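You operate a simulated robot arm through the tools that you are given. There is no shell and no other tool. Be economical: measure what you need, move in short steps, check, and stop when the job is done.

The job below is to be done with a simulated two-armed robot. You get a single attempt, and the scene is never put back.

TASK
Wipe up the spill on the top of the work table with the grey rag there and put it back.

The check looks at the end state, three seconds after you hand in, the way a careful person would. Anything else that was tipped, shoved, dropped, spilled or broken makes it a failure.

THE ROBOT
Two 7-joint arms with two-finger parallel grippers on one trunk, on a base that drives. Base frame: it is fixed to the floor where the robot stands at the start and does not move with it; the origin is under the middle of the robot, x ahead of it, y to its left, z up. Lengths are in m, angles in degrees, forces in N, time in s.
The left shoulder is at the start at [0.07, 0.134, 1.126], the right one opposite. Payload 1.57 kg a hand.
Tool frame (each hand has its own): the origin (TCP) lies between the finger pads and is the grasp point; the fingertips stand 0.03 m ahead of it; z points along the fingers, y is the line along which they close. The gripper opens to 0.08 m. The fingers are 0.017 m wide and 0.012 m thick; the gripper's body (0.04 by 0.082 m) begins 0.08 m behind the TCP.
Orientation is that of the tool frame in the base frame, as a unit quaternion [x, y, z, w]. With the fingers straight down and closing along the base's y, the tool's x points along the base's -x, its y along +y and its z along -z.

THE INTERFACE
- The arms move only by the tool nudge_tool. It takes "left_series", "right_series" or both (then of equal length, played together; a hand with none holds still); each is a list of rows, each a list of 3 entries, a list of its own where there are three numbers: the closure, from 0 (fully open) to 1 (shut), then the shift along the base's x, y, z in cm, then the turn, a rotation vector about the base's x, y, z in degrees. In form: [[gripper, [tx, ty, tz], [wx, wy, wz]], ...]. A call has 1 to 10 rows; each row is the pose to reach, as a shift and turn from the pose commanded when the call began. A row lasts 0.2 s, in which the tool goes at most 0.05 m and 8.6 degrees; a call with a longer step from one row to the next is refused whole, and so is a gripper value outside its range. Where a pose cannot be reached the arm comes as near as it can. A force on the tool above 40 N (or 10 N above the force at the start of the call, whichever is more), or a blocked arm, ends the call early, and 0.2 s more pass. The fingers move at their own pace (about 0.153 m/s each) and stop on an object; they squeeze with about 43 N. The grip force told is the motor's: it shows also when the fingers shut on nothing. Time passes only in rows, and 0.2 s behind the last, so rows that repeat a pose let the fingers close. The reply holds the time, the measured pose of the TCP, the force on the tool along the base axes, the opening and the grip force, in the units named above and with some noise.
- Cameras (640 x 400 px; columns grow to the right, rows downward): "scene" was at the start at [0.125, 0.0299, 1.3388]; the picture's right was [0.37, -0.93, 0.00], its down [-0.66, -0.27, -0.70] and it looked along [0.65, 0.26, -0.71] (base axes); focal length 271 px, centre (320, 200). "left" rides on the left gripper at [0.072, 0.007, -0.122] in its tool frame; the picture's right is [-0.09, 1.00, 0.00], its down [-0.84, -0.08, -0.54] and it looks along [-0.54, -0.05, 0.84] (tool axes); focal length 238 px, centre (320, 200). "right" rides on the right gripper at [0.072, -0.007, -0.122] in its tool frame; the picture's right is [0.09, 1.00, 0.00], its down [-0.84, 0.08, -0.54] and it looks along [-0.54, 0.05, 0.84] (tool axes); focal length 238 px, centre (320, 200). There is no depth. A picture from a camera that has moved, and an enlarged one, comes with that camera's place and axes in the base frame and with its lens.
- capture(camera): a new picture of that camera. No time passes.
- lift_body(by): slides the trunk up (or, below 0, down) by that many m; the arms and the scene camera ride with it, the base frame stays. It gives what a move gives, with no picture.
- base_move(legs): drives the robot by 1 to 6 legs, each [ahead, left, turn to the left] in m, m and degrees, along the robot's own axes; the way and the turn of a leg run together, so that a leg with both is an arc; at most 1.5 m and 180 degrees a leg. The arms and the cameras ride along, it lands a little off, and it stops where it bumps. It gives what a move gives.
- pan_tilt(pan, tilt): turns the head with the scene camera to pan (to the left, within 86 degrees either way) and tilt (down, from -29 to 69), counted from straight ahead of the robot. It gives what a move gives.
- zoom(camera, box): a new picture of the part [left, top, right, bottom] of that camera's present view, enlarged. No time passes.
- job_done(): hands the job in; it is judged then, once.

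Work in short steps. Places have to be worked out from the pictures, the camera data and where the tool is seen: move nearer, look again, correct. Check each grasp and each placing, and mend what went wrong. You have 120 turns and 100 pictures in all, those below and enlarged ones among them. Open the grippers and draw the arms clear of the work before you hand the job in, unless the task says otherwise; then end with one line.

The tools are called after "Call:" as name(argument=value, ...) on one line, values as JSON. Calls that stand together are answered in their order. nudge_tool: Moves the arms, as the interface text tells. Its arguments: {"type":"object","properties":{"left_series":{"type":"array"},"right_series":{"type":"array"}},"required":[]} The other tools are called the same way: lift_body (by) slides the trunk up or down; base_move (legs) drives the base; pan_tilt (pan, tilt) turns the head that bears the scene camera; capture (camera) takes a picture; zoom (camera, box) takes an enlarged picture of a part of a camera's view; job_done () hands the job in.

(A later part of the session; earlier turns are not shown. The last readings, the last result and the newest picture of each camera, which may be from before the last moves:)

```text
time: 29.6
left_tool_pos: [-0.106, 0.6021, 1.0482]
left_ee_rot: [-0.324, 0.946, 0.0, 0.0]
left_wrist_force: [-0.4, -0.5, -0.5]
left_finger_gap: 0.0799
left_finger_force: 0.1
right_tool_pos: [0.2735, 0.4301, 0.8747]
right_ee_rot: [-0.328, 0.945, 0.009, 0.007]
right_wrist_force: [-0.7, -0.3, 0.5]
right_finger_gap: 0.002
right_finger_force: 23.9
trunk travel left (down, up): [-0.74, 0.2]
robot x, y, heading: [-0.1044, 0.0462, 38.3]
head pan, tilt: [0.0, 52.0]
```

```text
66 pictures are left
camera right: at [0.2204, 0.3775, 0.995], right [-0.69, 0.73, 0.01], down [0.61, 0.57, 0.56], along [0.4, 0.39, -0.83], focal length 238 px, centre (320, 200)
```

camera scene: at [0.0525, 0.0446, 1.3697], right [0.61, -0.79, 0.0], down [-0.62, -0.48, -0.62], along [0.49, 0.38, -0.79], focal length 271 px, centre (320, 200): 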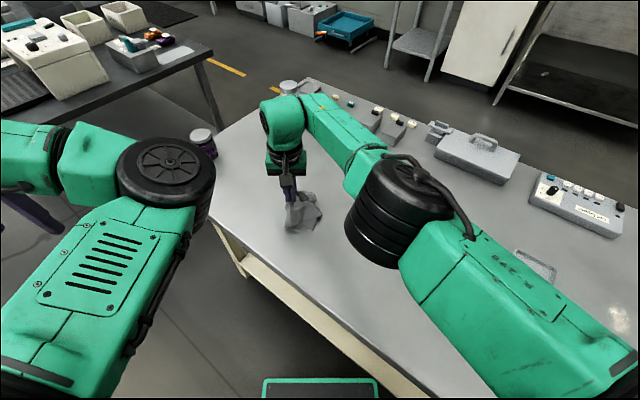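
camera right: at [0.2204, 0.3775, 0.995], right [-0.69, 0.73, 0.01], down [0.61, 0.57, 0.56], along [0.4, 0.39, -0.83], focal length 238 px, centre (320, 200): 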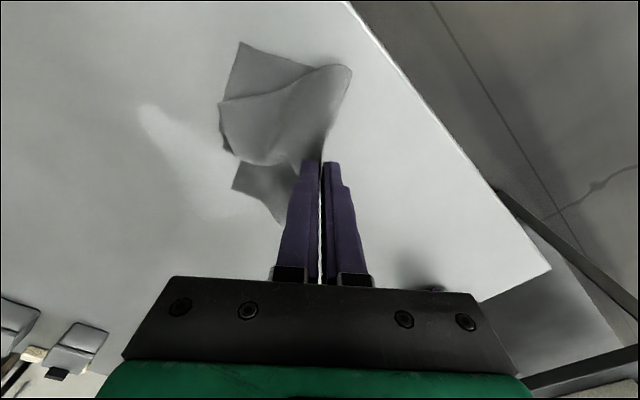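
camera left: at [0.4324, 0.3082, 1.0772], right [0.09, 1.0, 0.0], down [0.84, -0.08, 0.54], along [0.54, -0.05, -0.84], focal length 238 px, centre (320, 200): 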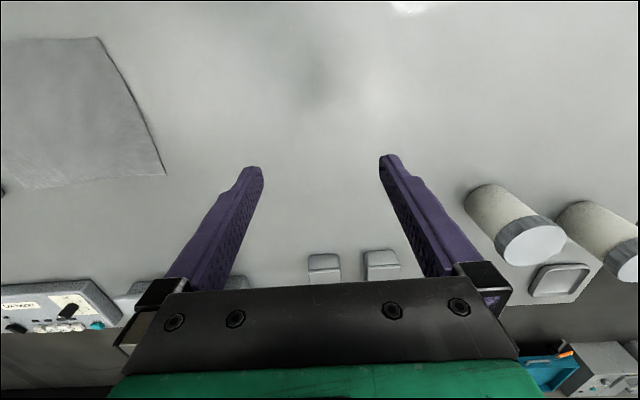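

The patch is now visible beside the rag, spanning about x 0.34–0.41 and y 0.31–0.42. I'll set the rag down and wipe in a first pass across it.

Call:
nudge_tool(right_series=[[1, [3, 0, -2.5], [0, 0, 0]], [1, [4, 0, -4], [0, 0, 0]], [1, [7, 0, -4.2], [0, 0, 0]], [1, [10, 0, -4.2], [0, 0, 0]], [1, [13, -1, -4.2], [0, 0, 0]], [1, [13, -4, -4.2], [0, 0, 0]], [1, [9, -4, -4.2], [0, 0, 0]], [1, [5, -4, -4.2], [0, 0, 0]], [1, [5, -7, -4.2], [0, 0, 0]], [1, [9, -7, -4.2], [0, 0, 0]]])

Call:
capture(camera="right")

Call:
capture(camera="scene")

```text
time: 31.8
left_tool_pos: [-0.1086, 0.6009, 1.049]
left_ee_rot: [-0.324, 0.946, 0.0, 0.0]
left_wrist_force: [0.4, -0.4, -0.5]
left_finger_gap: 0.0798
left_finger_force: 0.0
right_tool_pos: [0.3634, 0.3584, 0.8343]
right_ee_rot: [-0.327, 0.945, 0.01, 0.008]
right_wrist_force: [-4.3, -3.2, 16.9]
right_finger_gap: 0.002
right_finger_force: 23.3
right hand out of reach, approached as far as the arm can: row 1, 2, 3, 4, 5, 6, 7
trunk travel left (down, up): [-0.74, 0.2]
robot x, y, heading: [-0.1053, 0.046, 37.7]
head pan, tilt: [0.0, 52.0]
```

```text
65 pictures are left
camera right: at [0.3088, 0.3059, 0.9555], right [-0.69, 0.73, 0.01], down [0.61, 0.57, 0.56], along [0.4, 0.39, -0.83], focal length 238 px, centre (320, 200)
```

right: 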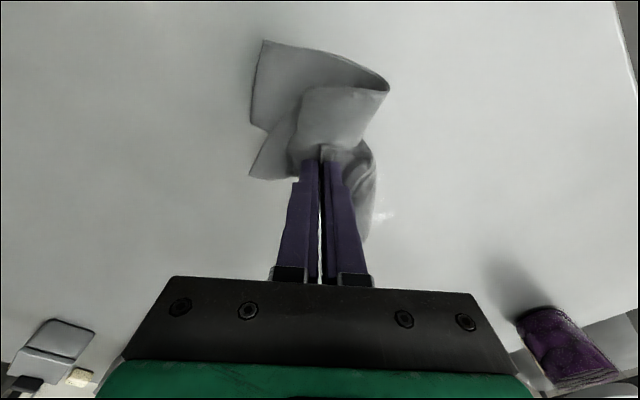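

```text
64 pictures are left
camera scene: at [-0.0103, 0.1208, 1.3701], right [0.61, -0.79, 0.0], down [-0.62, -0.48, -0.62], along [0.49, 0.38, -0.79], focal length 271 px, centre (320, 200)
```

scene: 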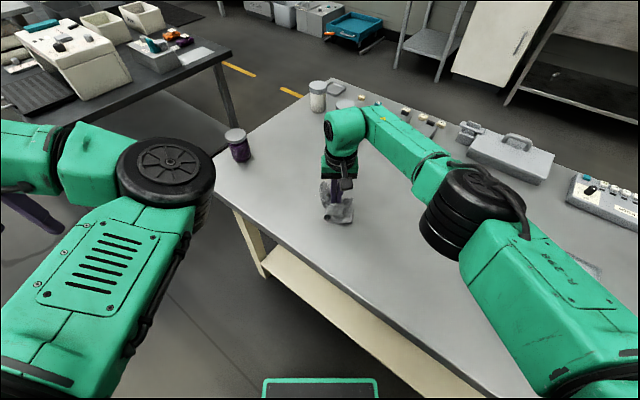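

Most of the patch under the rag's path is gone, and a bright remnant shows near (0.358, 0.428). I'll lift the rag, turn the base a little further left for reach, and look.

Call:
nudge_tool(right_series=[[1, [0, 0, 3], [0, 0, 0]], [1, [-1, -1, 7], [0, 0, 0]], [1, [-2, -1, 11], [0, 0, 0]]])

Call:
base_move(legs=[[0.0, 0.04, 12]])

Call:
capture(camera="scene")

Call:
capture(camera="right")

```text
time: 32.6
left_tool_pos: [-0.1072, 0.6027, 1.0479]
left_ee_rot: [-0.324, 0.946, -0.001, 0.0]
left_wrist_force: [0.4, -0.4, 0.3]
left_finger_gap: 0.08
left_finger_force: 0.1
right_tool_pos: [0.3443, 0.3503, 0.9408]
right_ee_rot: [-0.326, 0.945, 0.009, 0.006]
right_wrist_force: [0.0, -0.3, -0.5]
right_finger_gap: 0.0018
right_finger_force: 24.0
trunk travel left (down, up): [-0.74, 0.2]
robot x, y, heading: [-0.1064, 0.0504, 38.0]
head pan, tilt: [0.0, 52.0]
```

```text
time: 33.8
left_tool_pos: [-0.2501, 0.6182, 1.0465]
left_ee_rot: [-0.422, 0.906, 0.0, -0.001]
left_wrist_force: [-0.3, 0.6, -0.4]
left_finger_gap: 0.0797
left_finger_force: 0.1
right_tool_pos: [0.244, 0.4672, 0.9419]
right_ee_rot: [-0.427, 0.904, 0.01, 0.006]
right_wrist_force: [0.1, -0.3, 0.0]
right_finger_gap: 0.0021
right_finger_force: 23.9
trunk travel left (down, up): [-0.74, 0.2]
robot x, y, heading: [-0.1326, 0.0739, 50.2]
head pan, tilt: [0.0, 52.0]
```

```text
63 pictures are left
camera scene: at [-0.0518, 0.1702, 1.3695], right [0.77, -0.64, 0.0], down [-0.51, -0.6, -0.62], along [0.39, 0.47, -0.79], focal length 271 px, centre (320, 200)
```

scene: 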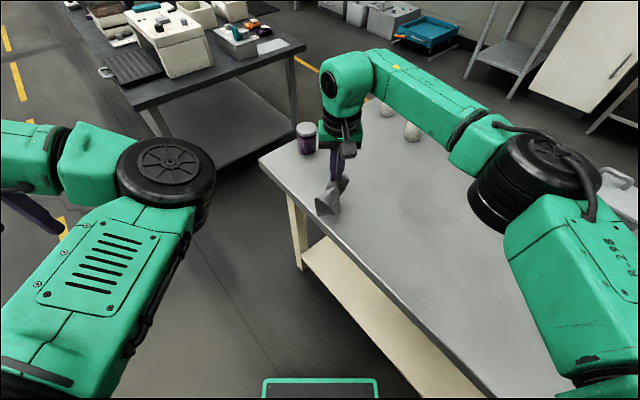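

```text
62 pictures are left
camera right: at [0.2014, 0.4047, 1.0619], right [-0.83, 0.56, 0.01], down [0.47, 0.68, 0.56], along [0.31, 0.47, -0.83], focal length 238 px, centre (320, 200)
```

right: 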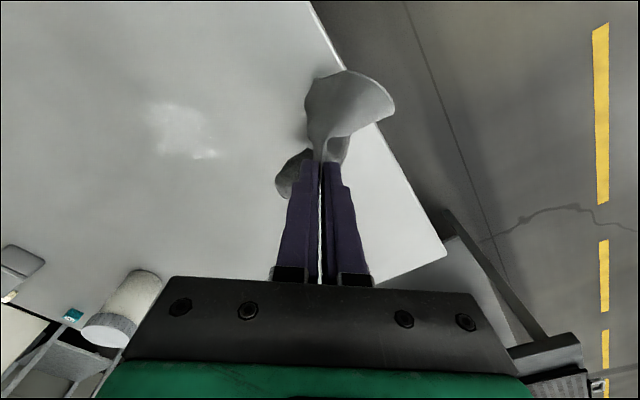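

Call:
zoom(camera="right", box=[80, 60, 300, 200])

Call:
zoom(camera="scene", box=[320, 140, 480, 260])

```text
2.86 times, centred on (190, 130) of right
camera zoom: at [0.2014, 0.4047, 1.0619], right [-0.83, 0.56, 0.01], down [0.47, 0.68, 0.56], along [0.31, 0.47, -0.83], focal length 681 px, centre (691, 400)
```

zoom: 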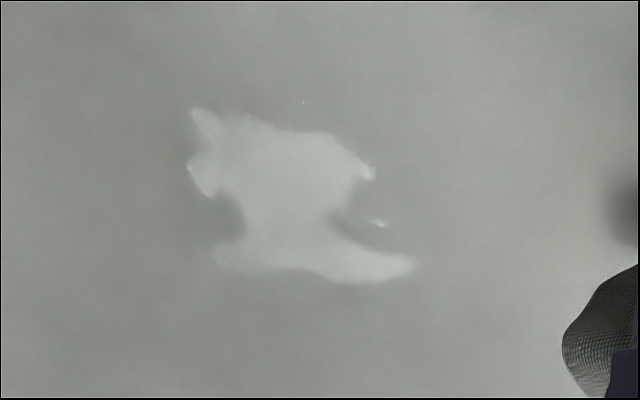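

```text
3.33 times, centred on (400, 200) of scene
camera zoom: at [-0.0518, 0.1702, 1.3695], right [0.77, -0.64, 0.0], down [-0.51, -0.6, -0.62], along [0.39, 0.47, -0.79], focal length 903 px, centre (53, 200)
```

zoom: 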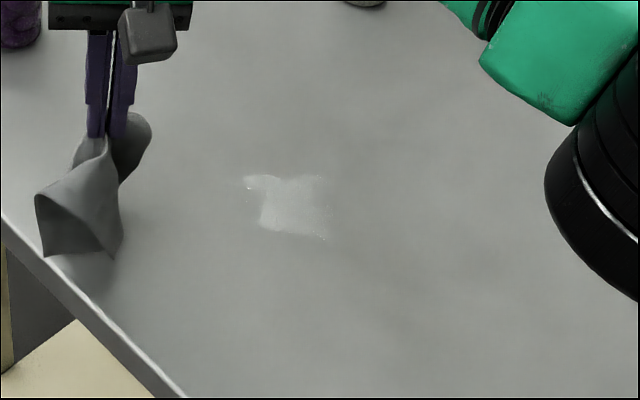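

The wet patch is the spill, and the rag is erasing it: there are bites out of its edges. What remains spans x 0.34–0.42 and y 0.35–0.435. I'll shift the base slightly toward the table for reach, then wipe densely.

Call:
base_move(legs=[[0.03, -0.066, 0]])

```text
time: 34.8
left_tool_pos: [-0.1839, 0.5986, 1.0475]
left_ee_rot: [-0.423, 0.906, 0.0, 0.0]
left_wrist_force: [0.5, -0.2, -0.5]
left_finger_gap: 0.0799
left_finger_force: 0.0
right_tool_pos: [0.3101, 0.448, 0.9424]
right_ee_rot: [-0.427, 0.904, 0.01, 0.006]
right_wrist_force: [-1.2, 0.0, -0.8]
right_finger_gap: 0.002
right_finger_force: 23.2
trunk travel left (down, up): [-0.74, 0.2]
robot x, y, heading: [-0.0608, 0.0539, 50.0]
head pan, tilt: [0.0, 52.0]
```

Not blocked. Now I'll lower the rag at about (0.335, 0.435) and start the raster.

Call:
nudge_tool(right_series=[[1, [1, -0.5, -4], [0, 0, 0]], [1, [2, -1, -8], [0, 0, 0]], [1, [2, -1, -10.9], [0, 0, 0]], [1, [6, -1, -11], [0, 0, 0]], [1, [10, -1, -11], [0, 0, 0]], [1, [10, -3, -11], [0, 0, 0]], [1, [6, -3, -11], [0, 0, 0]], [1, [2, -3, -11], [0, 0, 0]], [1, [2, -5, -11], [0, 0, 0]], [1, [6, -5, -11], [0, 0, 0]]])

Call:
nudge_tool(right_series=[[1, [4, 0, 0], [0, 0, 0]], [1, [6, 0, 0], [0, 0, 0]], [1, [6, -2, 0], [0, 0, 0]], [1, [2, -2, 0], [0, 0, 0]], [1, [-2, -2, 0], [0, 0, 0]], [1, [-4, -2, 0], [0, 0, 0]], [1, [-4, -4, 0], [0, 0, 0]], [1, [0, -4, 0], [0, 0, 0]], [1, [4, -4, 0], [0, 0, 0]], [1, [6, -4, 0], [0, 0, 0]]])

Call:
nudge_tool(right_series=[[1, [-1, 0, 4], [0, 0, 0]], [1, [-3, -3, 8], [0, 0, 0]], [1, [-5, -6, 11], [0, 0, 0]], [1, [-7, -9, 11], [0, 0, 0]]])

Call:
capture(camera="right")

Call:
capture(camera="scene")

```text
time: 37.0
left_tool_pos: [-0.1849, 0.5971, 1.0491]
left_ee_rot: [-0.423, 0.906, 0.0, 0.001]
left_wrist_force: [0.4, 1.1, -0.4]
left_finger_gap: 0.0799
left_finger_force: 0.1
right_tool_pos: [0.3688, 0.396, 0.8334]
right_ee_rot: [-0.426, 0.905, 0.011, 0.006]
right_wrist_force: [-3.6, -2.1, 16.4]
right_finger_gap: 0.0018
right_finger_force: 23.3
right hand out of reach, approached as far as the arm can: row 5
trunk travel left (down, up): [-0.74, 0.2]
robot x, y, heading: [-0.0643, 0.0517, 50.4]
head pan, tilt: [0.0, 52.0]
```

```text
time: 39.2
left_tool_pos: [-0.1857, 0.5975, 1.0474]
left_ee_rot: [-0.423, 0.906, 0.0, 0.002]
left_wrist_force: [-0.4, -0.5, 0.1]
left_finger_gap: 0.08
left_finger_force: 0.1
right_tool_pos: [0.4305, 0.3577, 0.8329]
right_ee_rot: [-0.426, 0.905, 0.01, 0.007]
right_wrist_force: [-5.5, -0.5, 20.6]
right_finger_gap: 0.0017
right_finger_force: 23.9
trunk travel left (down, up): [-0.74, 0.2]
robot x, y, heading: [-0.0632, 0.0494, 50.3]
head pan, tilt: [0.0, 52.0]
```

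```text
refused: row 2 steps farther than a row can; nothing moved
```

```text
59 pictures are left
camera right: at [0.3871, 0.2949, 0.9541], right [-0.83, 0.56, 0.01], down [0.47, 0.68, 0.56], along [0.31, 0.47, -0.83], focal length 238 px, centre (320, 200)
```

right: 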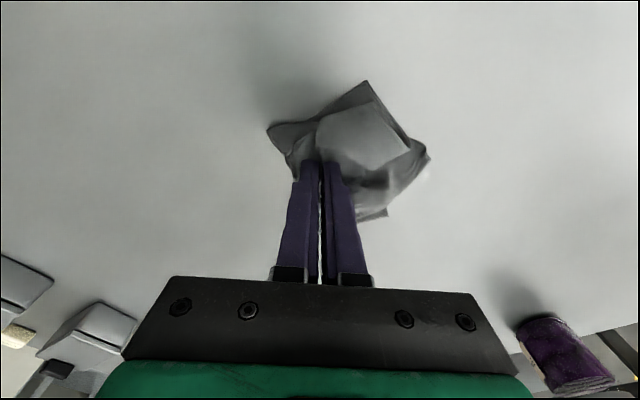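

```text
58 pictures are left
camera scene: at [0.0111, 0.1492, 1.3701], right [0.77, -0.64, 0.0], down [-0.5, -0.6, -0.62], along [0.4, 0.47, -0.79], focal length 271 px, centre (320, 200)
```

scene: 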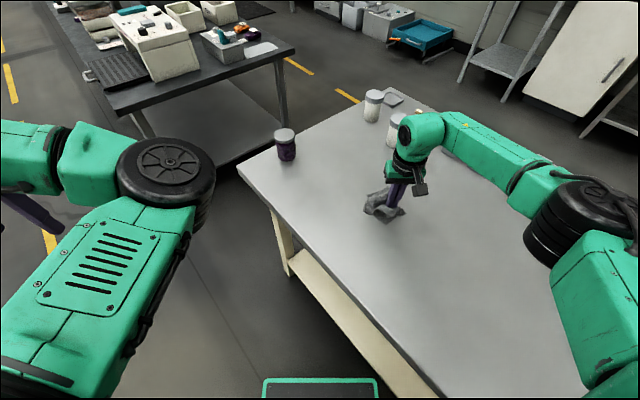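

One raised row was too long a step. I'll lift in smaller steps and look at the wiped area.

Call:
nudge_tool(right_series=[[1, [-1, 0, 4], [0, 0, 0]], [1, [-1, -1, 8], [0, 0, 0]], [1, [-2, -3, 11], [0, 0, 0]], [1, [-4, -6, 13], [0, 0, 0]], [1, [-5, -10, 13], [0, 0, 0]]])

Call:
capture(camera="right")

Call:
zoom(camera="scene", box=[300, 130, 460, 250])

```text
time: 40.4
left_tool_pos: [-0.1828, 0.5976, 1.0494]
left_ee_rot: [-0.424, 0.906, 0.0, 0.001]
left_wrist_force: [0.1, -0.6, 0.3]
left_finger_gap: 0.0799
left_finger_force: 0.1
right_tool_pos: [0.3806, 0.2584, 0.9643]
right_ee_rot: [-0.426, 0.904, 0.01, 0.007]
right_wrist_force: [0.4, -0.2, 0.6]
right_finger_gap: 0.0022
right_finger_force: 24.1
trunk travel left (down, up): [-0.74, 0.2]
robot x, y, heading: [-0.063, 0.0571, 50.2]
head pan, tilt: [0.0, 52.0]
```

```text
57 pictures are left
camera right: at [0.3385, 0.1967, 1.0845], right [-0.83, 0.56, 0.01], down [0.47, 0.68, 0.56], along [0.31, 0.47, -0.83], focal length 238 px, centre (320, 200)
```

right: 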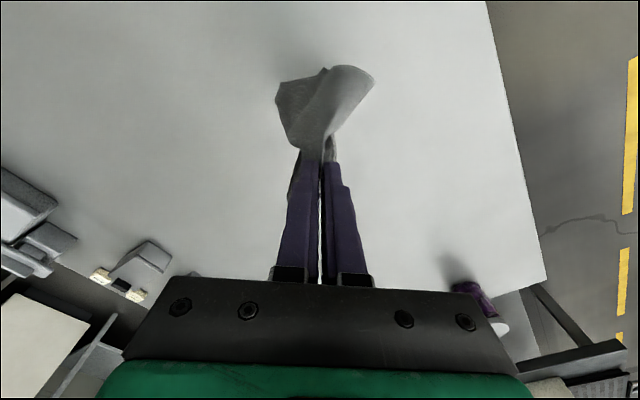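

```text
3.33 times, centred on (380, 190) of scene
camera zoom: at [0.0162, 0.149, 1.3698], right [0.77, -0.64, 0.0], down [-0.51, -0.6, -0.62], along [0.39, 0.47, -0.79], focal length 903 px, centre (120, 233)
```

zoom: 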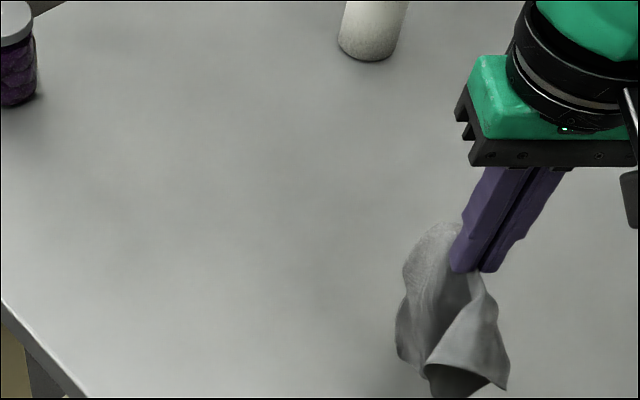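

The patch area now looks clean. I'll enlarge both views to look for faint residue.

Call:
zoom(camera="right", box=[335, 120, 475, 270])

Call:
zoom(camera="scene", box=[330, 170, 410, 230])

```text
2.67 times, centred on (405, 195) of right
camera zoom: at [0.3385, 0.1967, 1.0845], right [-0.83, 0.56, 0.01], down [0.47, 0.68, 0.56], along [0.31, 0.47, -0.83], focal length 636 px, centre (93, 213)
```

zoom: 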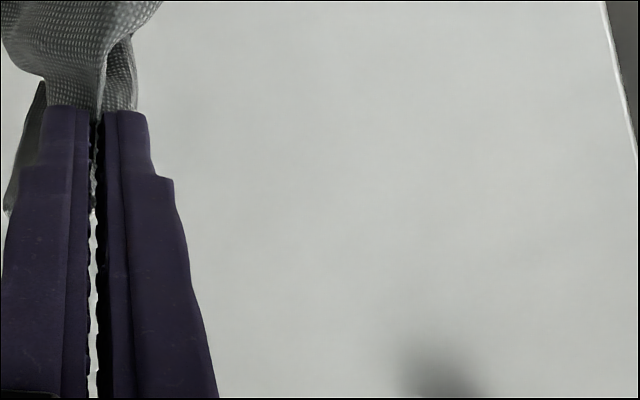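

```text
6.67 times, centred on (370, 200) of scene
camera zoom: at [0.0162, 0.149, 1.3698], right [0.77, -0.64, 0.0], down [-0.51, -0.6, -0.62], along [0.39, 0.47, -0.79], focal length 1806 px, centre (-13, 200)
```

zoom: 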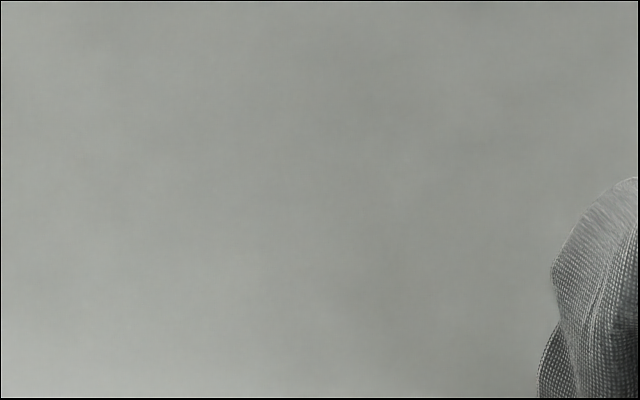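

The wet patch is gone. Next I'll try the granular patches on the right: one test stroke will show whether they wipe off. For safe travel I'll raise the trunk, back off, turn to face forward and shift right.

Call:
lift_body(by=0.14)

Call:
base_move(legs=[[-0.1, 0, 0], [0, 0, -50], [0, -0.23, 0], [0.12, 0, 0]])

Call:
pan_tilt(pan=0, tilt=55)

Call:
capture(camera="scene")

Call:
capture(camera="right")

```text
time: 42.0
left_tool_pos: [-0.1826, 0.5982, 1.1875]
left_ee_rot: [-0.423, 0.906, 0.001, 0.0]
left_wrist_force: [0.1, -0.1, 0.4]
left_finger_gap: 0.0799
left_finger_force: 0.1
right_tool_pos: [0.3803, 0.2612, 1.103]
right_ee_rot: [-0.427, 0.904, 0.011, 0.006]
right_wrist_force: [0.7, 0.0, 0.2]
right_finger_gap: 0.002
right_finger_force: 23.1
trunk travel left (down, up): [-0.88, 0.06]
robot x, y, heading: [-0.0628, 0.054, 50.2]
head pan, tilt: [0.0, 52.0]
```

```text
time: 47.6
left_tool_pos: [0.3215, 0.1992, 1.1891]
left_ee_rot: [-0.012, 1.0, 0.001, 0.001]
left_wrist_force: [-0.2, -0.1, 0.7]
left_finger_gap: 0.0799
left_finger_force: 0.1
right_tool_pos: [0.4386, -0.4466, 1.1043]
right_ee_rot: [-0.015, 1.0, 0.008, 0.01]
right_wrist_force: [0.1, 0.1, 0.6]
right_finger_gap: 0.0021
right_finger_force: 24.0
trunk travel left (down, up): [-0.88, 0.06]
robot x, y, heading: [-0.0044, -0.245, 1.2]
head pan, tilt: [0.0, 52.0]
```

```text
time: 48.2
left_tool_pos: [0.3224, 0.1994, 1.1877]
left_ee_rot: [-0.011, 1.0, 0.0, 0.0]
left_wrist_force: [0.7, -1.2, 0.5]
left_finger_gap: 0.0802
left_finger_force: 0.0
right_tool_pos: [0.4406, -0.448, 1.1027]
right_ee_rot: [-0.015, 1.0, 0.007, 0.009]
right_wrist_force: [0.6, 0.1, -0.2]
right_finger_gap: 0.0021
right_finger_force: 23.9
trunk travel left (down, up): [-0.88, 0.06]
robot x, y, heading: [-0.0056, -0.2475, 1.5]
head pan, tilt: [0.0, 55.0]
```

```text
53 pictures are left
camera scene: at [0.1151, -0.2458, 1.5059], right [0.02, -1.0, 0.0], down [-0.82, -0.02, -0.57], along [0.57, 0.01, -0.82], focal length 271 px, centre (320, 200)
```

scene: 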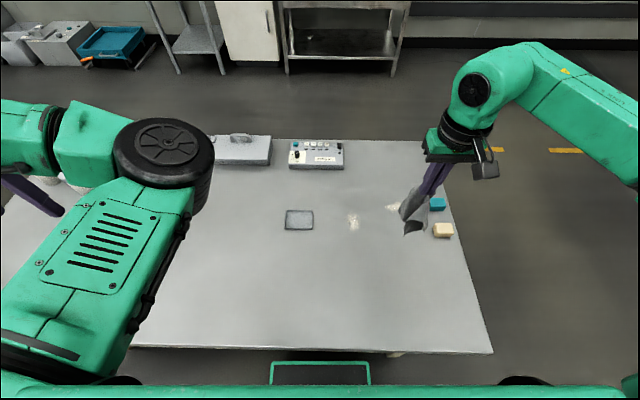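

```text
52 pictures are left
camera right: at [0.3655, -0.4568, 1.2242], right [-0.12, 0.99, 0.01], down [0.82, 0.09, 0.56], along [0.55, 0.08, -0.83], focal length 238 px, centre (320, 200)
```

right: 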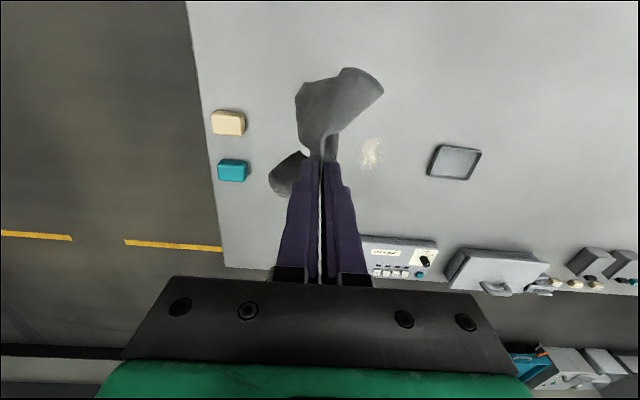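

The granular patches come out at (0.531, -0.339) and (0.583, -0.472). I'll bring the hand over the first one, which is away from the blocks, and lower the trunk.

Call:
nudge_tool(right_series=[[1, [2, 4, 0], [0, 0, 0]], [1, [4, 8, 0], [0, 0, 0]], [1, [4, 12, 0], [0, 0, 0]]])

Call:
lift_body(by=-0.14)

Call:
nudge_tool(right_series=[[1, [2, 0, -4], [0, 0, 0]], [1, [3, 0, -8], [0, 0, 0]], [1, [3, 0, -12], [0, 0, 0]], [1, [3, 0, -13.2], [0, 0, 0]], [1, [5, 0, -13.2], [0, 0, 0]], [1, [7, 0, -13.2], [0, 0, 0]], [1, [3, 0, -13.2], [0, 0, 0]], [1, [3, 0, -10], [0, 0, 0]], [1, [0, 0, -7], [0, 0, 0]], [1, [-4, 2, -5], [0, 0, 0]]])

Call:
capture(camera="right")

Call:
zoom(camera="scene", box=[260, 80, 500, 260])

```text
time: 49.0
left_tool_pos: [0.3239, 0.2017, 1.1869]
left_ee_rot: [-0.012, 1.0, -0.001, 0.0]
left_wrist_force: [0.1, -0.2, 0.3]
left_finger_gap: 0.0802
left_finger_force: 0.1
right_tool_pos: [0.4807, -0.3236, 1.1021]
right_ee_rot: [-0.014, 1.0, 0.007, 0.01]
right_wrist_force: [-0.2, 0.1, 0.2]
right_finger_gap: 0.0019
right_finger_force: 23.6
trunk travel left (down, up): [-0.88, 0.06]
robot x, y, heading: [-0.0049, -0.2458, 1.4]
head pan, tilt: [0.0, 55.0]
```

```text
time: 50.7
left_tool_pos: [0.3233, 0.2004, 1.0469]
left_ee_rot: [-0.012, 1.0, 0.0, -0.001]
left_wrist_force: [-0.4, -0.1, -0.5]
left_finger_gap: 0.0801
left_finger_force: 0.1
right_tool_pos: [0.4821, -0.3258, 0.9622]
right_ee_rot: [-0.015, 1.0, 0.007, 0.009]
right_wrist_force: [-0.3, -0.5, -0.5]
right_finger_gap: 0.002
right_finger_force: 23.5
trunk travel left (down, up): [-0.74, 0.2]
robot x, y, heading: [-0.0064, -0.2472, 1.4]
head pan, tilt: [0.0, 55.0]
```

```text
time: 52.9
left_tool_pos: [0.3227, 0.2008, 1.0467]
left_ee_rot: [-0.012, 1.0, 0.0, 0.0]
left_wrist_force: [-0.9, 0.6, -0.2]
left_finger_gap: 0.0799
left_finger_force: 0.1
right_tool_pos: [0.4394, -0.3055, 0.909]
right_ee_rot: [-0.015, 1.0, 0.007, 0.009]
right_wrist_force: [-0.5, -0.2, -0.3]
right_finger_gap: 0.0022
right_finger_force: 23.5
trunk travel left (down, up): [-0.74, 0.2]
robot x, y, heading: [-0.0034, -0.2476, 1.3]
head pan, tilt: [0.0, 55.0]
```

```text
51 pictures are left
camera right: at [0.3642, -0.3148, 1.03], right [-0.12, 0.99, 0.01], down [0.82, 0.09, 0.56], along [0.55, 0.08, -0.83], focal length 238 px, centre (320, 200)
```

right: 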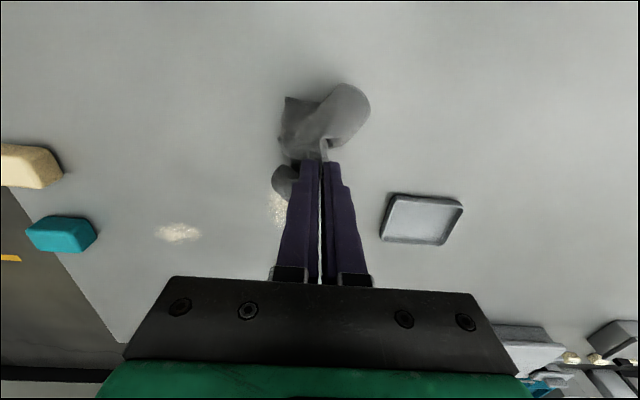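

```text
2.22 times, centred on (380, 170) of scene
camera zoom: at [0.1149, -0.2448, 1.3658], right [0.02, -1.0, 0.0], down [-0.82, -0.02, -0.57], along [0.57, 0.01, -0.82], focal length 602 px, centre (187, 267)
```

zoom: 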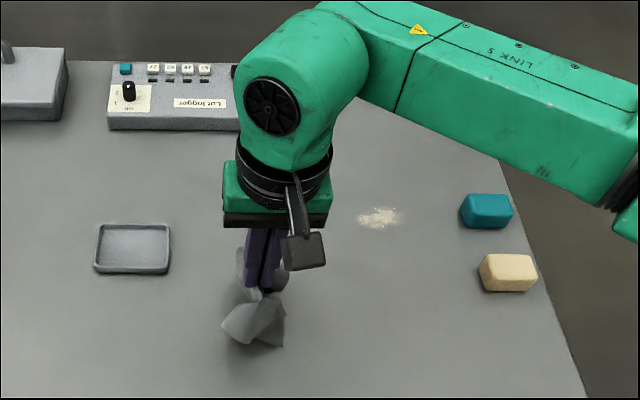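

Call:
nudge_tool(right_series=[[1, [-2, 4, 1], [0, 0, 0]], [1, [-4, 8, 2], [0, 0, 0]]])

Call:
zoom(camera="right", box=[80, 120, 320, 280])

Call:
zoom(camera="scene", box=[300, 130, 440, 230])

```text
time: 53.5
left_tool_pos: [0.3231, 0.2014, 1.0445]
left_ee_rot: [-0.013, 1.0, 0.0, 0.0]
left_wrist_force: [1.0, 0.8, -0.4]
left_finger_gap: 0.0799
left_finger_force: 0.0
right_tool_pos: [0.4007, -0.2252, 0.9311]
right_ee_rot: [-0.015, 1.0, 0.007, 0.009]
right_wrist_force: [0.5, 1.1, 1.2]
right_finger_gap: 0.0021
right_finger_force: 24.0
trunk travel left (down, up): [-0.74, 0.2]
robot x, y, heading: [-0.0067, -0.2454, 1.4]
head pan, tilt: [0.0, 55.0]
```

```text
2.50 times, centred on (200, 200) of right
camera zoom: at [0.3248, -0.2346, 1.0528], right [-0.12, 0.99, 0.01], down [0.82, 0.1, 0.56], along [0.55, 0.08, -0.83], focal length 596 px, centre (620, 200)
```

zoom: 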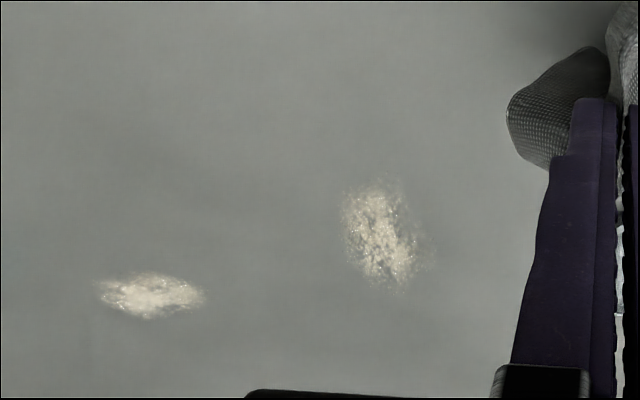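

```text
4.00 times, centred on (370, 180) of scene
camera zoom: at [0.1157, -0.243, 1.3658], right [0.02, -1.0, 0.0], down [-0.82, -0.02, -0.57], along [0.57, 0.01, -0.82], focal length 1084 px, centre (120, 280)
```

zoom: 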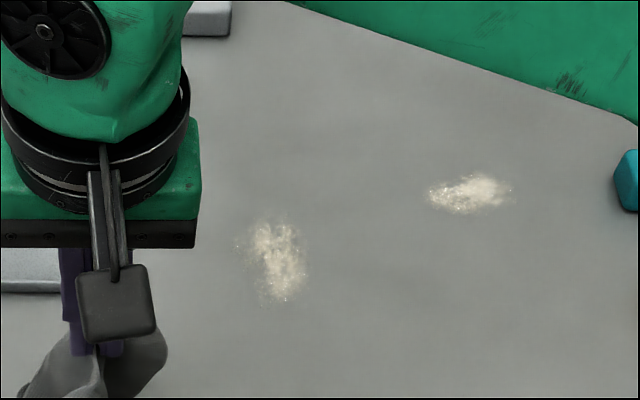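

The first patch looks exactly as before, even though the stroke passed right over it, so it seems to be fixed wear in the surface. I'll do one firmer confirming stroke and read the force while the rag is down.

Call:
nudge_tool(right_series=[[1, [4, -4, -1], [0, 0, 0]], [1, [8, -7, -3], [0, 0, 0]], [1, [12, -10, -5], [0, 0, 0]], [1, [12.5, -10.5, -8], [0, 0, 0]], [1, [12.5, -10.5, -10], [0, 0, 0]], [1, [14.5, -10.5, -10.1], [0, 0, 0]], [1, [14.5, -12, -10.1], [0, 0, 0]], [1, [11.5, -12, -10.1], [0, 0, 0]], [1, [13, -10, -10.1], [0, 0, 0]]])

Call:
capture(camera="right")

Call:
nudge_tool(right_series=[[1, [0, 0, 4], [0, 0, 0]], [1, [-3, 2, 7], [0, 0, 0]], [1, [-6, 5, 9], [0, 0, 0]], [1, [-10, 7, 11], [0, 0, 0]], [1, [-13, 10, 11], [0, 0, 0]]])

Call:
zoom(camera="right", box=[80, 120, 320, 280])

```text
refused: row 1 steps farther than a row can; nothing moved
```

```text
47 pictures are left
camera right: at [0.3248, -0.2346, 1.0528], right [-0.12, 0.99, 0.01], down [0.82, 0.1, 0.56], along [0.55, 0.08, -0.83], focal length 238 px, centre (320, 200)
```

right: 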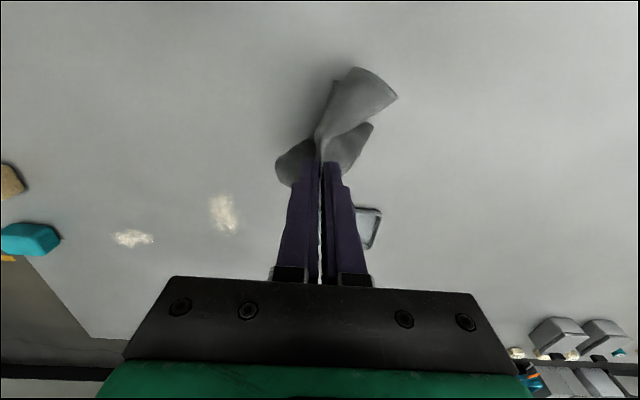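

```text
time: 54.5
left_tool_pos: [0.323, 0.201, 1.0485]
left_ee_rot: [-0.014, 1.0, -0.002, 0.0]
left_wrist_force: [-0.5, 0.3, -0.5]
left_finger_gap: 0.08
left_finger_force: 0.1
right_tool_pos: [0.3195, -0.1675, 1.034]
right_ee_rot: [-0.004, 1.0, -0.003, 0.013]
right_wrist_force: [-2.7, -4.8, -1.6]
right_finger_gap: 0.0018
right_finger_force: 23.5
trunk travel left (down, up): [-0.74, 0.2]
robot x, y, heading: [-0.0044, -0.2492, 1.2]
head pan, tilt: [0.0, 55.0]
stopped in row 4 (right hand): the force on the tool passed its limit (the readings are from after the stop); the commanded pose is now the measured one
```

```text
2.50 times, centred on (200, 200) of right
camera zoom: at [0.244, -0.1727, 1.154], right [-0.1, 0.99, -0.01], down [0.82, 0.09, 0.56], along [0.56, 0.05, -0.83], focal length 596 px, centre (620, 200)
```

zoom: 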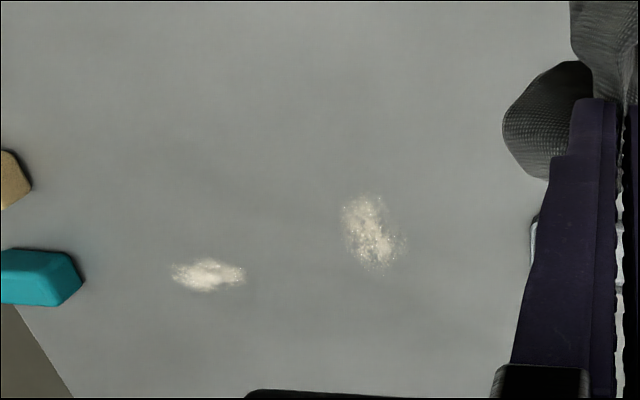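

My stroke was refused because its first step was too long, and the follow-on retreat brushed the robot's own arm at (0.32, -0.17). Nothing on the table was touched. I'll approach again with shorter steps.

Call:
nudge_tool(right_series=[[1, [3, -3, 0], [0, 0, 0]], [1, [6, -6, -1], [0, 0, 0]], [1, [9, -9, -3], [0, 0, 0]], [1, [12, -11, -5], [0, 0, 0]], [1, [15, -13, -8], [0, 0, 0]], [1, [18, -15, -11], [0, 0, 0]], [1, [19.5, -16.5, -14], [0, 0, 0]], [1, [20, -16.5, -17.5], [0, 0, 0]]])

```text
time: 56.2
left_tool_pos: [0.3238, 0.2008, 1.0471]
left_ee_rot: [-0.012, 1.0, -0.001, 0.0]
left_wrist_force: [1.0, -0.3, -0.7]
left_finger_gap: 0.0801
left_finger_force: 0.0
right_tool_pos: [0.5218, -0.333, 0.8563]
right_ee_rot: [-0.003, 1.0, -0.003, 0.011]
right_wrist_force: [0.0, -0.5, -0.3]
right_finger_gap: 0.0024
right_finger_force: 23.8
trunk travel left (down, up): [-0.74, 0.2]
robot x, y, heading: [-0.0061, -0.2485, 1.8]
head pan, tilt: [0.0, 55.0]
```

The rag is just above the patch. I'll press down and rub over it.

Call:
nudge_tool(right_series=[[1, [-1, 0, -2.3], [0, 0, 0]], [1, [1, 0, -2.5], [0, 0, 0]], [1, [3, 0, -2.5], [0, 0, 0]], [1, [3, -1.5, -2.5], [0, 0, 0]], [1, [0, -1.5, -2.5], [0, 0, 0]], [1, [0, 0, -2.5], [0, 0, 0]], [1, [2, 0, -2.5], [0, 0, 0]]])

```text
time: 57.9
left_tool_pos: [0.3221, 0.2016, 1.0481]
left_ee_rot: [-0.013, 1.0, -0.001, 0.001]
left_wrist_force: [0.4, -0.1, -0.1]
left_finger_gap: 0.0801
left_finger_force: 0.1
right_tool_pos: [0.5399, -0.3326, 0.8348]
right_ee_rot: [-0.003, 1.0, -0.002, 0.012]
right_wrist_force: [-2.9, 1.0, 9.7]
right_finger_gap: 0.0023
right_finger_force: 23.3
trunk travel left (down, up): [-0.74, 0.2]
robot x, y, heading: [-0.0051, -0.2497, 1.3]
head pan, tilt: [0.0, 55.0]
```

The rag was pressed on the table with about 10 N. I'll lift away and look.

Call:
nudge_tool(right_series=[[1, [0, 0, 4], [0, 0, 0]], [1, [-2, 2, 7], [0, 0, 0]], [1, [-5, 5, 9], [0, 0, 0]], [1, [-8, 8, 10], [0, 0, 0]], [1, [-10, 11, 11], [0, 0, 0]]])

Call:
zoom(camera="right", box=[80, 120, 320, 280])

```text
time: 59.0
left_tool_pos: [0.3234, 0.2027, 1.0476]
left_ee_rot: [-0.013, 1.0, -0.001, 0.002]
left_wrist_force: [0.0, 0.8, -0.7]
left_finger_gap: 0.0802
left_finger_force: 0.1
right_tool_pos: [0.4394, -0.2233, 0.9438]
right_ee_rot: [-0.003, 1.0, -0.003, 0.011]
right_wrist_force: [0.5, 0.7, 0.1]
right_finger_gap: 0.0024
right_finger_force: 23.2
trunk travel left (down, up): [-0.74, 0.2]
robot x, y, heading: [-0.0066, -0.2513, 1.4]
head pan, tilt: [0.0, 55.0]
```

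```text
2.50 times, centred on (200, 200) of right
camera zoom: at [0.3636, -0.2279, 1.0642], right [-0.1, 1.0, -0.01], down [0.82, 0.09, 0.56], along [0.56, 0.05, -0.83], focal length 596 px, centre (620, 200)
```

zoom: 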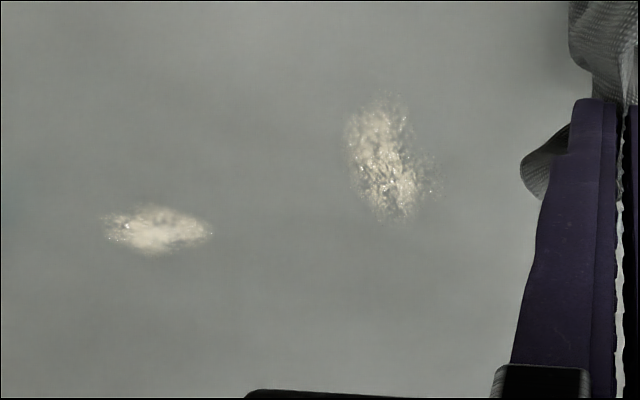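

The patch didn't change at all under a pressed rub, so these marks are fixed in the surface and I'll leave them. Now I'll drive the base back left to its start place, to return the rag.

Call:
base_move(legs=[[0, 0.25, -1.4]])

Call:
capture(camera="right")

Call:
capture(camera="left")

Call:
capture(camera="scene")

```text
time: 60.9
left_tool_pos: [0.3327, 0.439, 1.0489]
left_ee_rot: [0.0, 1.0, 0.0, 0.001]
left_wrist_force: [-0.9, -0.3, 0.3]
left_finger_gap: 0.0798
left_finger_force: 0.1
right_tool_pos: [0.4375, 0.0107, 0.9423]
right_ee_rot: [0.011, 1.0, -0.003, 0.011]
right_wrist_force: [0.5, 0.2, -0.4]
right_finger_gap: 0.0021
right_finger_force: 24.1
trunk travel left (down, up): [-0.74, 0.2]
robot x, y, heading: [-0.0079, -0.0005, -0.2]
head pan, tilt: [0.0, 55.0]
```

```text
44 pictures are left
camera right: at [0.3621, 0.0068, 1.0639], right [-0.07, 1.0, -0.01], down [0.83, 0.06, 0.56], along [0.56, 0.04, -0.83], focal length 238 px, centre (320, 200)
```

right: 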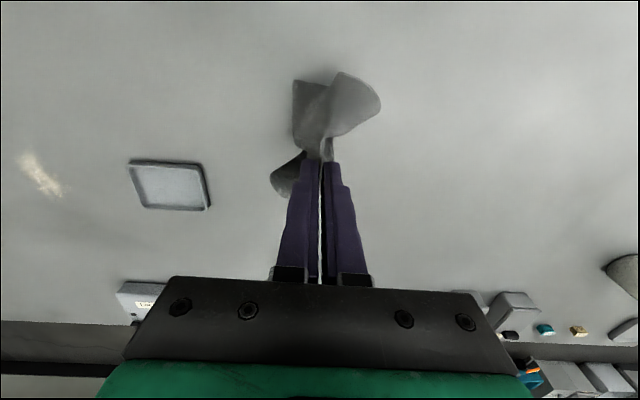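

```text
43 pictures are left
camera left: at [0.2608, 0.4449, 1.169], right [0.09, 1.0, 0.0], down [0.84, -0.08, 0.54], along [0.54, -0.05, -0.84], focal length 238 px, centre (320, 200)
```

left: 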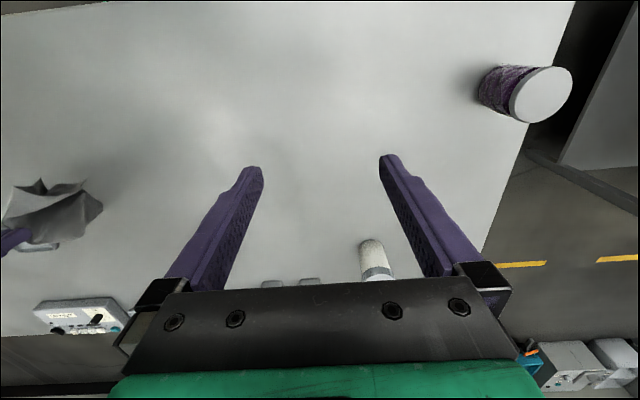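

```text
42 pictures are left
camera scene: at [0.1136, -0.0024, 1.3657], right [0.0, -1.0, 0.0], down [-0.82, 0.0, -0.57], along [0.57, 0.0, -0.82], focal length 271 px, centre (320, 200)
```

scene: 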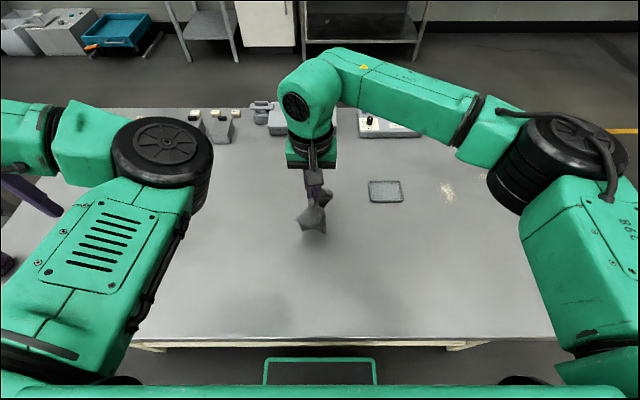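

From the same angle that showed the sheen at the start, the patch spot near (294, 135) looks clean. I'll enlarge it to be sure.

Call:
zoom(camera="left", box=[180, 70, 400, 200])

```text
2.91 times, centred on (290, 135) of left
camera zoom: at [0.2608, 0.4449, 1.169], right [0.09, 1.0, 0.0], down [0.84, -0.08, 0.54], along [0.54, -0.05, -0.84], focal length 693 px, centre (407, 389)
```

zoom: 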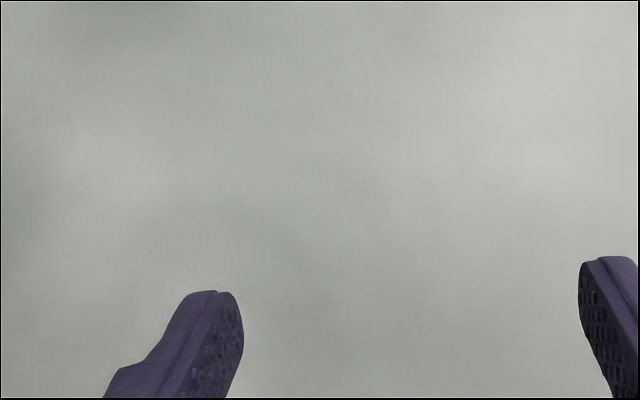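

The spill is fully gone. Now I'll lower the rag slowly at its original centre (0.484, 0.004) and release it gently.

Call:
nudge_tool(right_series=[[1, [3, -0.5, -2], [0, 0, 0]], [1, [4.7, -0.7, -4], [0, 0, 0]], [1, [4.7, -0.7, -6], [0, 0, 0]], [1, [4.7, -0.7, -8], [0, 0, 0]], [1, [4.7, -0.7, -9.5], [0, 0, 0]], [1, [4.7, -0.7, -10.7], [0, 0, 0]], [0.6, [4.7, -0.7, -10.7], [0, 0, 0]], [0, [4.7, -0.7, -10.7], [0, 0, 0]], [0, [4.7, -0.7, -10.7], [0, 0, 0]]])

Call:
capture(camera="right")

```text
time: 62.9
left_tool_pos: [0.334, 0.439, 1.0475]
left_ee_rot: [0.0, 1.0, 0.0, 0.0]
left_wrist_force: [0.1, -0.4, -0.1]
left_finger_gap: 0.0801
left_finger_force: 0.0
right_tool_pos: [0.4844, 0.0044, 0.8359]
right_ee_rot: [0.011, 1.0, -0.001, 0.011]
right_wrist_force: [0.4, 0.4, 2.8]
right_finger_gap: 0.0794
right_finger_force: 0.0
trunk travel left (down, up): [-0.74, 0.2]
robot x, y, heading: [-0.0089, -0.0014, 0.4]
head pan, tilt: [0.0, 55.0]
```

```text
40 pictures are left
camera right: at [0.4087, -0.0003, 0.9572], right [-0.07, 1.0, -0.01], down [0.83, 0.06, 0.56], along [0.56, 0.04, -0.83], focal length 238 px, centre (320, 200)
```

right: 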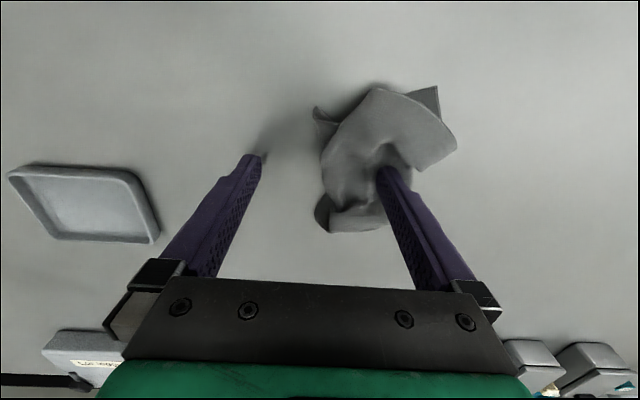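

Opening dragged the crumpled rag along with the +y finger. I'll rise straight up and look.

Call:
nudge_tool(right_series=[[0, [0, 0, 2], [0, 0, 0]], [0, [0, 0, 5], [0, 0, 0]], [0, [-2, 0, 9], [0, 0, 0]], [0, [-4, 0, 12], [0, 0, 0]]])

Call:
capture(camera="right")

Call:
zoom(camera="scene", box=[220, 120, 440, 260])

```text
time: 63.9
left_tool_pos: [0.3321, 0.4385, 1.0482]
left_ee_rot: [0.0, 1.0, 0.001, 0.001]
left_wrist_force: [-0.3, -0.1, -0.8]
left_finger_gap: 0.0801
left_finger_force: 0.1
right_tool_pos: [0.4464, 0.0028, 0.9569]
right_ee_rot: [0.011, 1.0, -0.003, 0.012]
right_wrist_force: [-0.4, -0.1, 0.1]
right_finger_gap: 0.0801
right_finger_force: 0.1
trunk travel left (down, up): [-0.74, 0.2]
robot x, y, heading: [-0.0056, 0.0001, -0.2]
head pan, tilt: [0.0, 55.0]
```

```text
39 pictures are left
camera right: at [0.3708, -0.0016, 1.0771], right [-0.07, 1.0, -0.01], down [0.83, 0.06, 0.56], along [0.56, 0.03, -0.83], focal length 238 px, centre (320, 200)
```

right: 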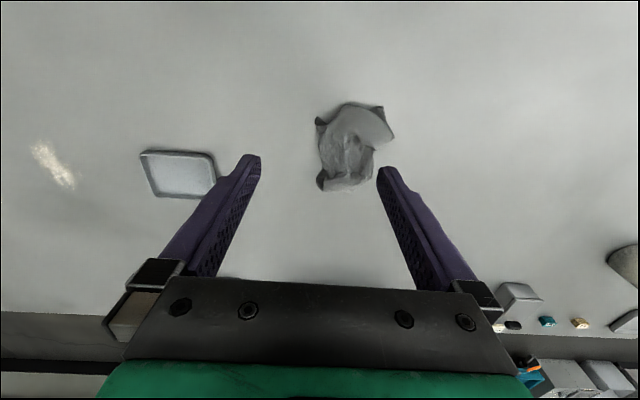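

```text
2.86 times, centred on (330, 190) of scene
camera zoom: at [0.1126, -0.0015, 1.3658], right [0.0, -1.0, 0.0], down [-0.82, 0.0, -0.57], along [0.57, 0.0, -0.82], focal length 774 px, centre (291, 229)
```

zoom: 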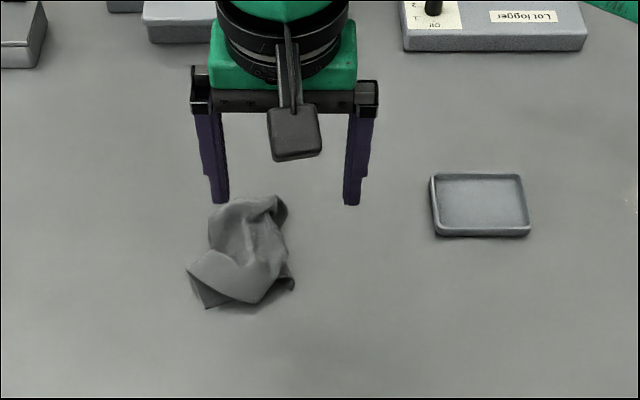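

The rag is in a heap centred about (0.484, 0.043), roughly 4 cm off its old centre. I'd like it back in place and flatter, so I'll look closely at its flaps.

Call:
zoom(camera="right", box=[270, 80, 430, 210])

```text
3.08 times, centred on (350, 145) of right
camera zoom: at [0.3708, -0.0016, 1.0771], right [-0.07, 1.0, -0.01], down [0.83, 0.06, 0.56], along [0.56, 0.03, -0.83], focal length 733 px, centre (228, 369)
```

zoom: 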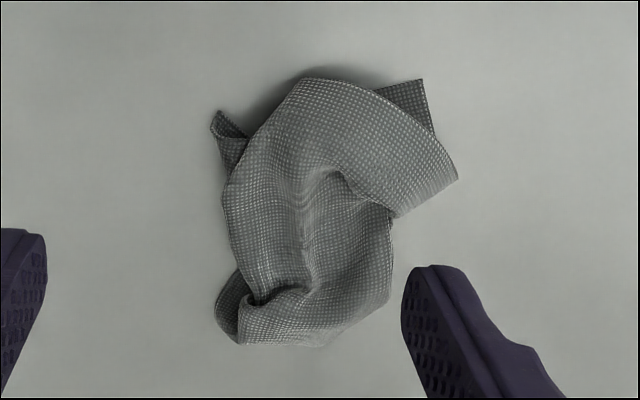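

I can make out all four corners: about (0.428, 0.071), (0.459, 0.090, a flap folded over), (0.443, -0.004) and (0.537, 0.011). I'll unfold the rag corner by corner, starting by pinching the folded flap at (0.461, 0.080).

Call:
nudge_tool(right_series=[[0.5, [0.5, 3, -2], [0, 0, 0]], [0.5, [1, 6, -4], [0, 0, 0]], [0.5, [1.5, 7.7, -7], [0, 0, 0]], [0.5, [1.5, 7.7, -10], [0, 0, 0]], [0.5, [1.5, 7.7, -11.6], [0, 0, 0]], [0.5, [1.5, 7.7, -12.4], [0, 0, 0]], [1, [1.5, 7.7, -12.5], [0, 0, 0]], [1, [1.5, 7.7, -12.5], [0, 0, 0]], [1, [1.5, 7.7, -12.5], [0, 0, 0]]])

Call:
capture(camera="right")

```text
time: 65.9
left_tool_pos: [0.3294, 0.4369, 1.0504]
left_ee_rot: [0.0, 1.0, 0.001, 0.003]
left_wrist_force: [1.0, -0.5, -0.4]
left_finger_gap: 0.0802
left_finger_force: 0.0
right_tool_pos: [0.4585, 0.0803, 0.8345]
right_ee_rot: [0.01, 1.0, -0.001, 0.016]
right_wrist_force: [3.0, -7.0, 35.0]
right_finger_gap: 0.0022
right_finger_force: 23.4
trunk travel left (down, up): [-0.74, 0.2]
robot x, y, heading: [-0.0075, 0.0028, -0.3]
head pan, tilt: [0.0, 55.0]
```

```text
36 pictures are left
camera right: at [0.3823, 0.0757, 0.9544], right [-0.07, 1.0, 0.0], down [0.82, 0.06, 0.57], along [0.56, 0.04, -0.82], focal length 238 px, centre (320, 200)
```

right: 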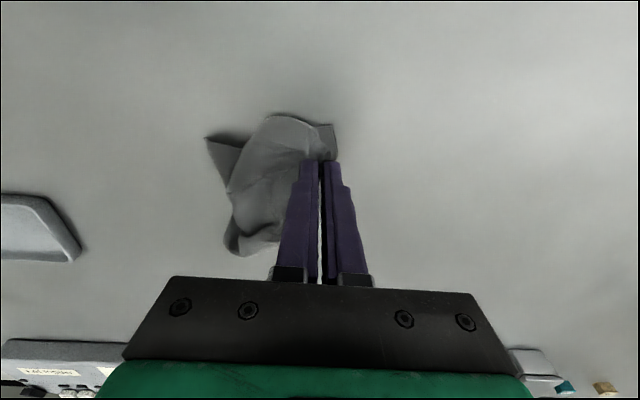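

Something is gripped (2.2 mm gap). I'll lift the flap 3 cm, carry it over to the far left corner at about (0.55, 0.10), set it down and look.

Call:
nudge_tool(right_series=[[1, [0, 0.3, 2], [0, 0, 0]], [1, [1, 0.8, 4], [0, 0, 0]], [1, [3, 1.2, 5], [0, 0, 0]], [1, [6, 1.8, 5], [0, 0, 0]], [1, [8, 2, 4], [0, 0, 0]], [1, [9.5, 2.2, 2], [0, 0, 0]], [1, [10, 2.3, 0.6], [0, 0, 0]]])

Call:
capture(camera="right")

Call:
zoom(camera="scene", box=[220, 120, 440, 260])

```text
time: 67.5
left_tool_pos: [0.3321, 0.4377, 1.0487]
left_ee_rot: [-0.001, 1.0, 0.0, 0.0]
left_wrist_force: [0.8, 0.1, -0.4]
left_finger_gap: 0.0799
left_finger_force: 0.0
right_tool_pos: [0.5186, 0.0702, 0.8525]
right_ee_rot: [0.01, 1.0, -0.002, 0.011]
right_wrist_force: [1.4, 0.2, 0.2]
right_finger_gap: 0.0021
right_finger_force: 23.8
right hand out of reach, approached as far as the arm can: row 4, 5, 6, 7
trunk travel left (down, up): [-0.74, 0.2]
robot x, y, heading: [-0.006, -0.0025, -0.0]
head pan, tilt: [0.0, 55.0]
```

```text
35 pictures are left
camera right: at [0.4435, 0.0655, 0.9731], right [-0.07, 1.0, -0.01], down [0.83, 0.06, 0.56], along [0.56, 0.04, -0.83], focal length 238 px, centre (320, 200)
```

right: 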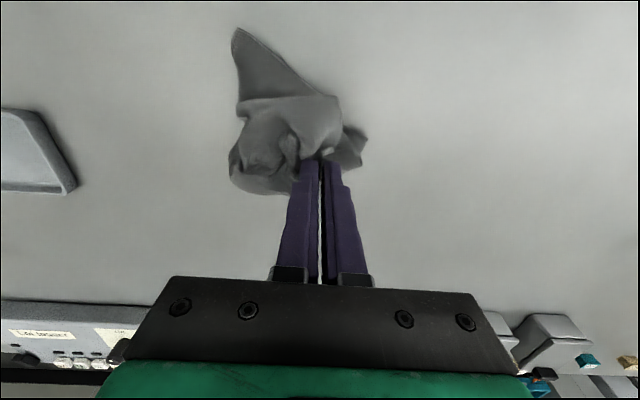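

```text
2.86 times, centred on (330, 190) of scene
camera zoom: at [0.1136, -0.0017, 1.3657], right [0.0, -1.0, 0.0], down [-0.82, 0.0, -0.57], along [0.57, 0.0, -0.82], focal length 774 px, centre (291, 229)
```

zoom: 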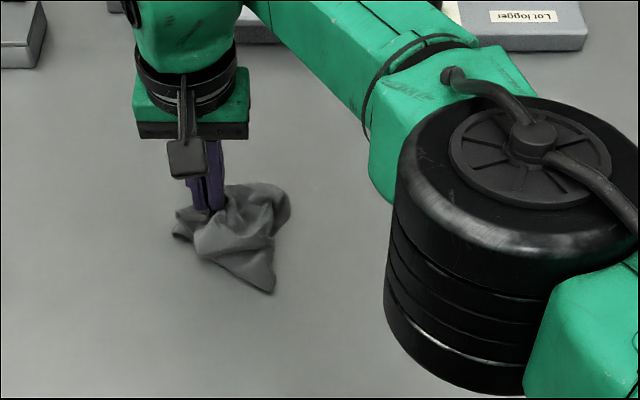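

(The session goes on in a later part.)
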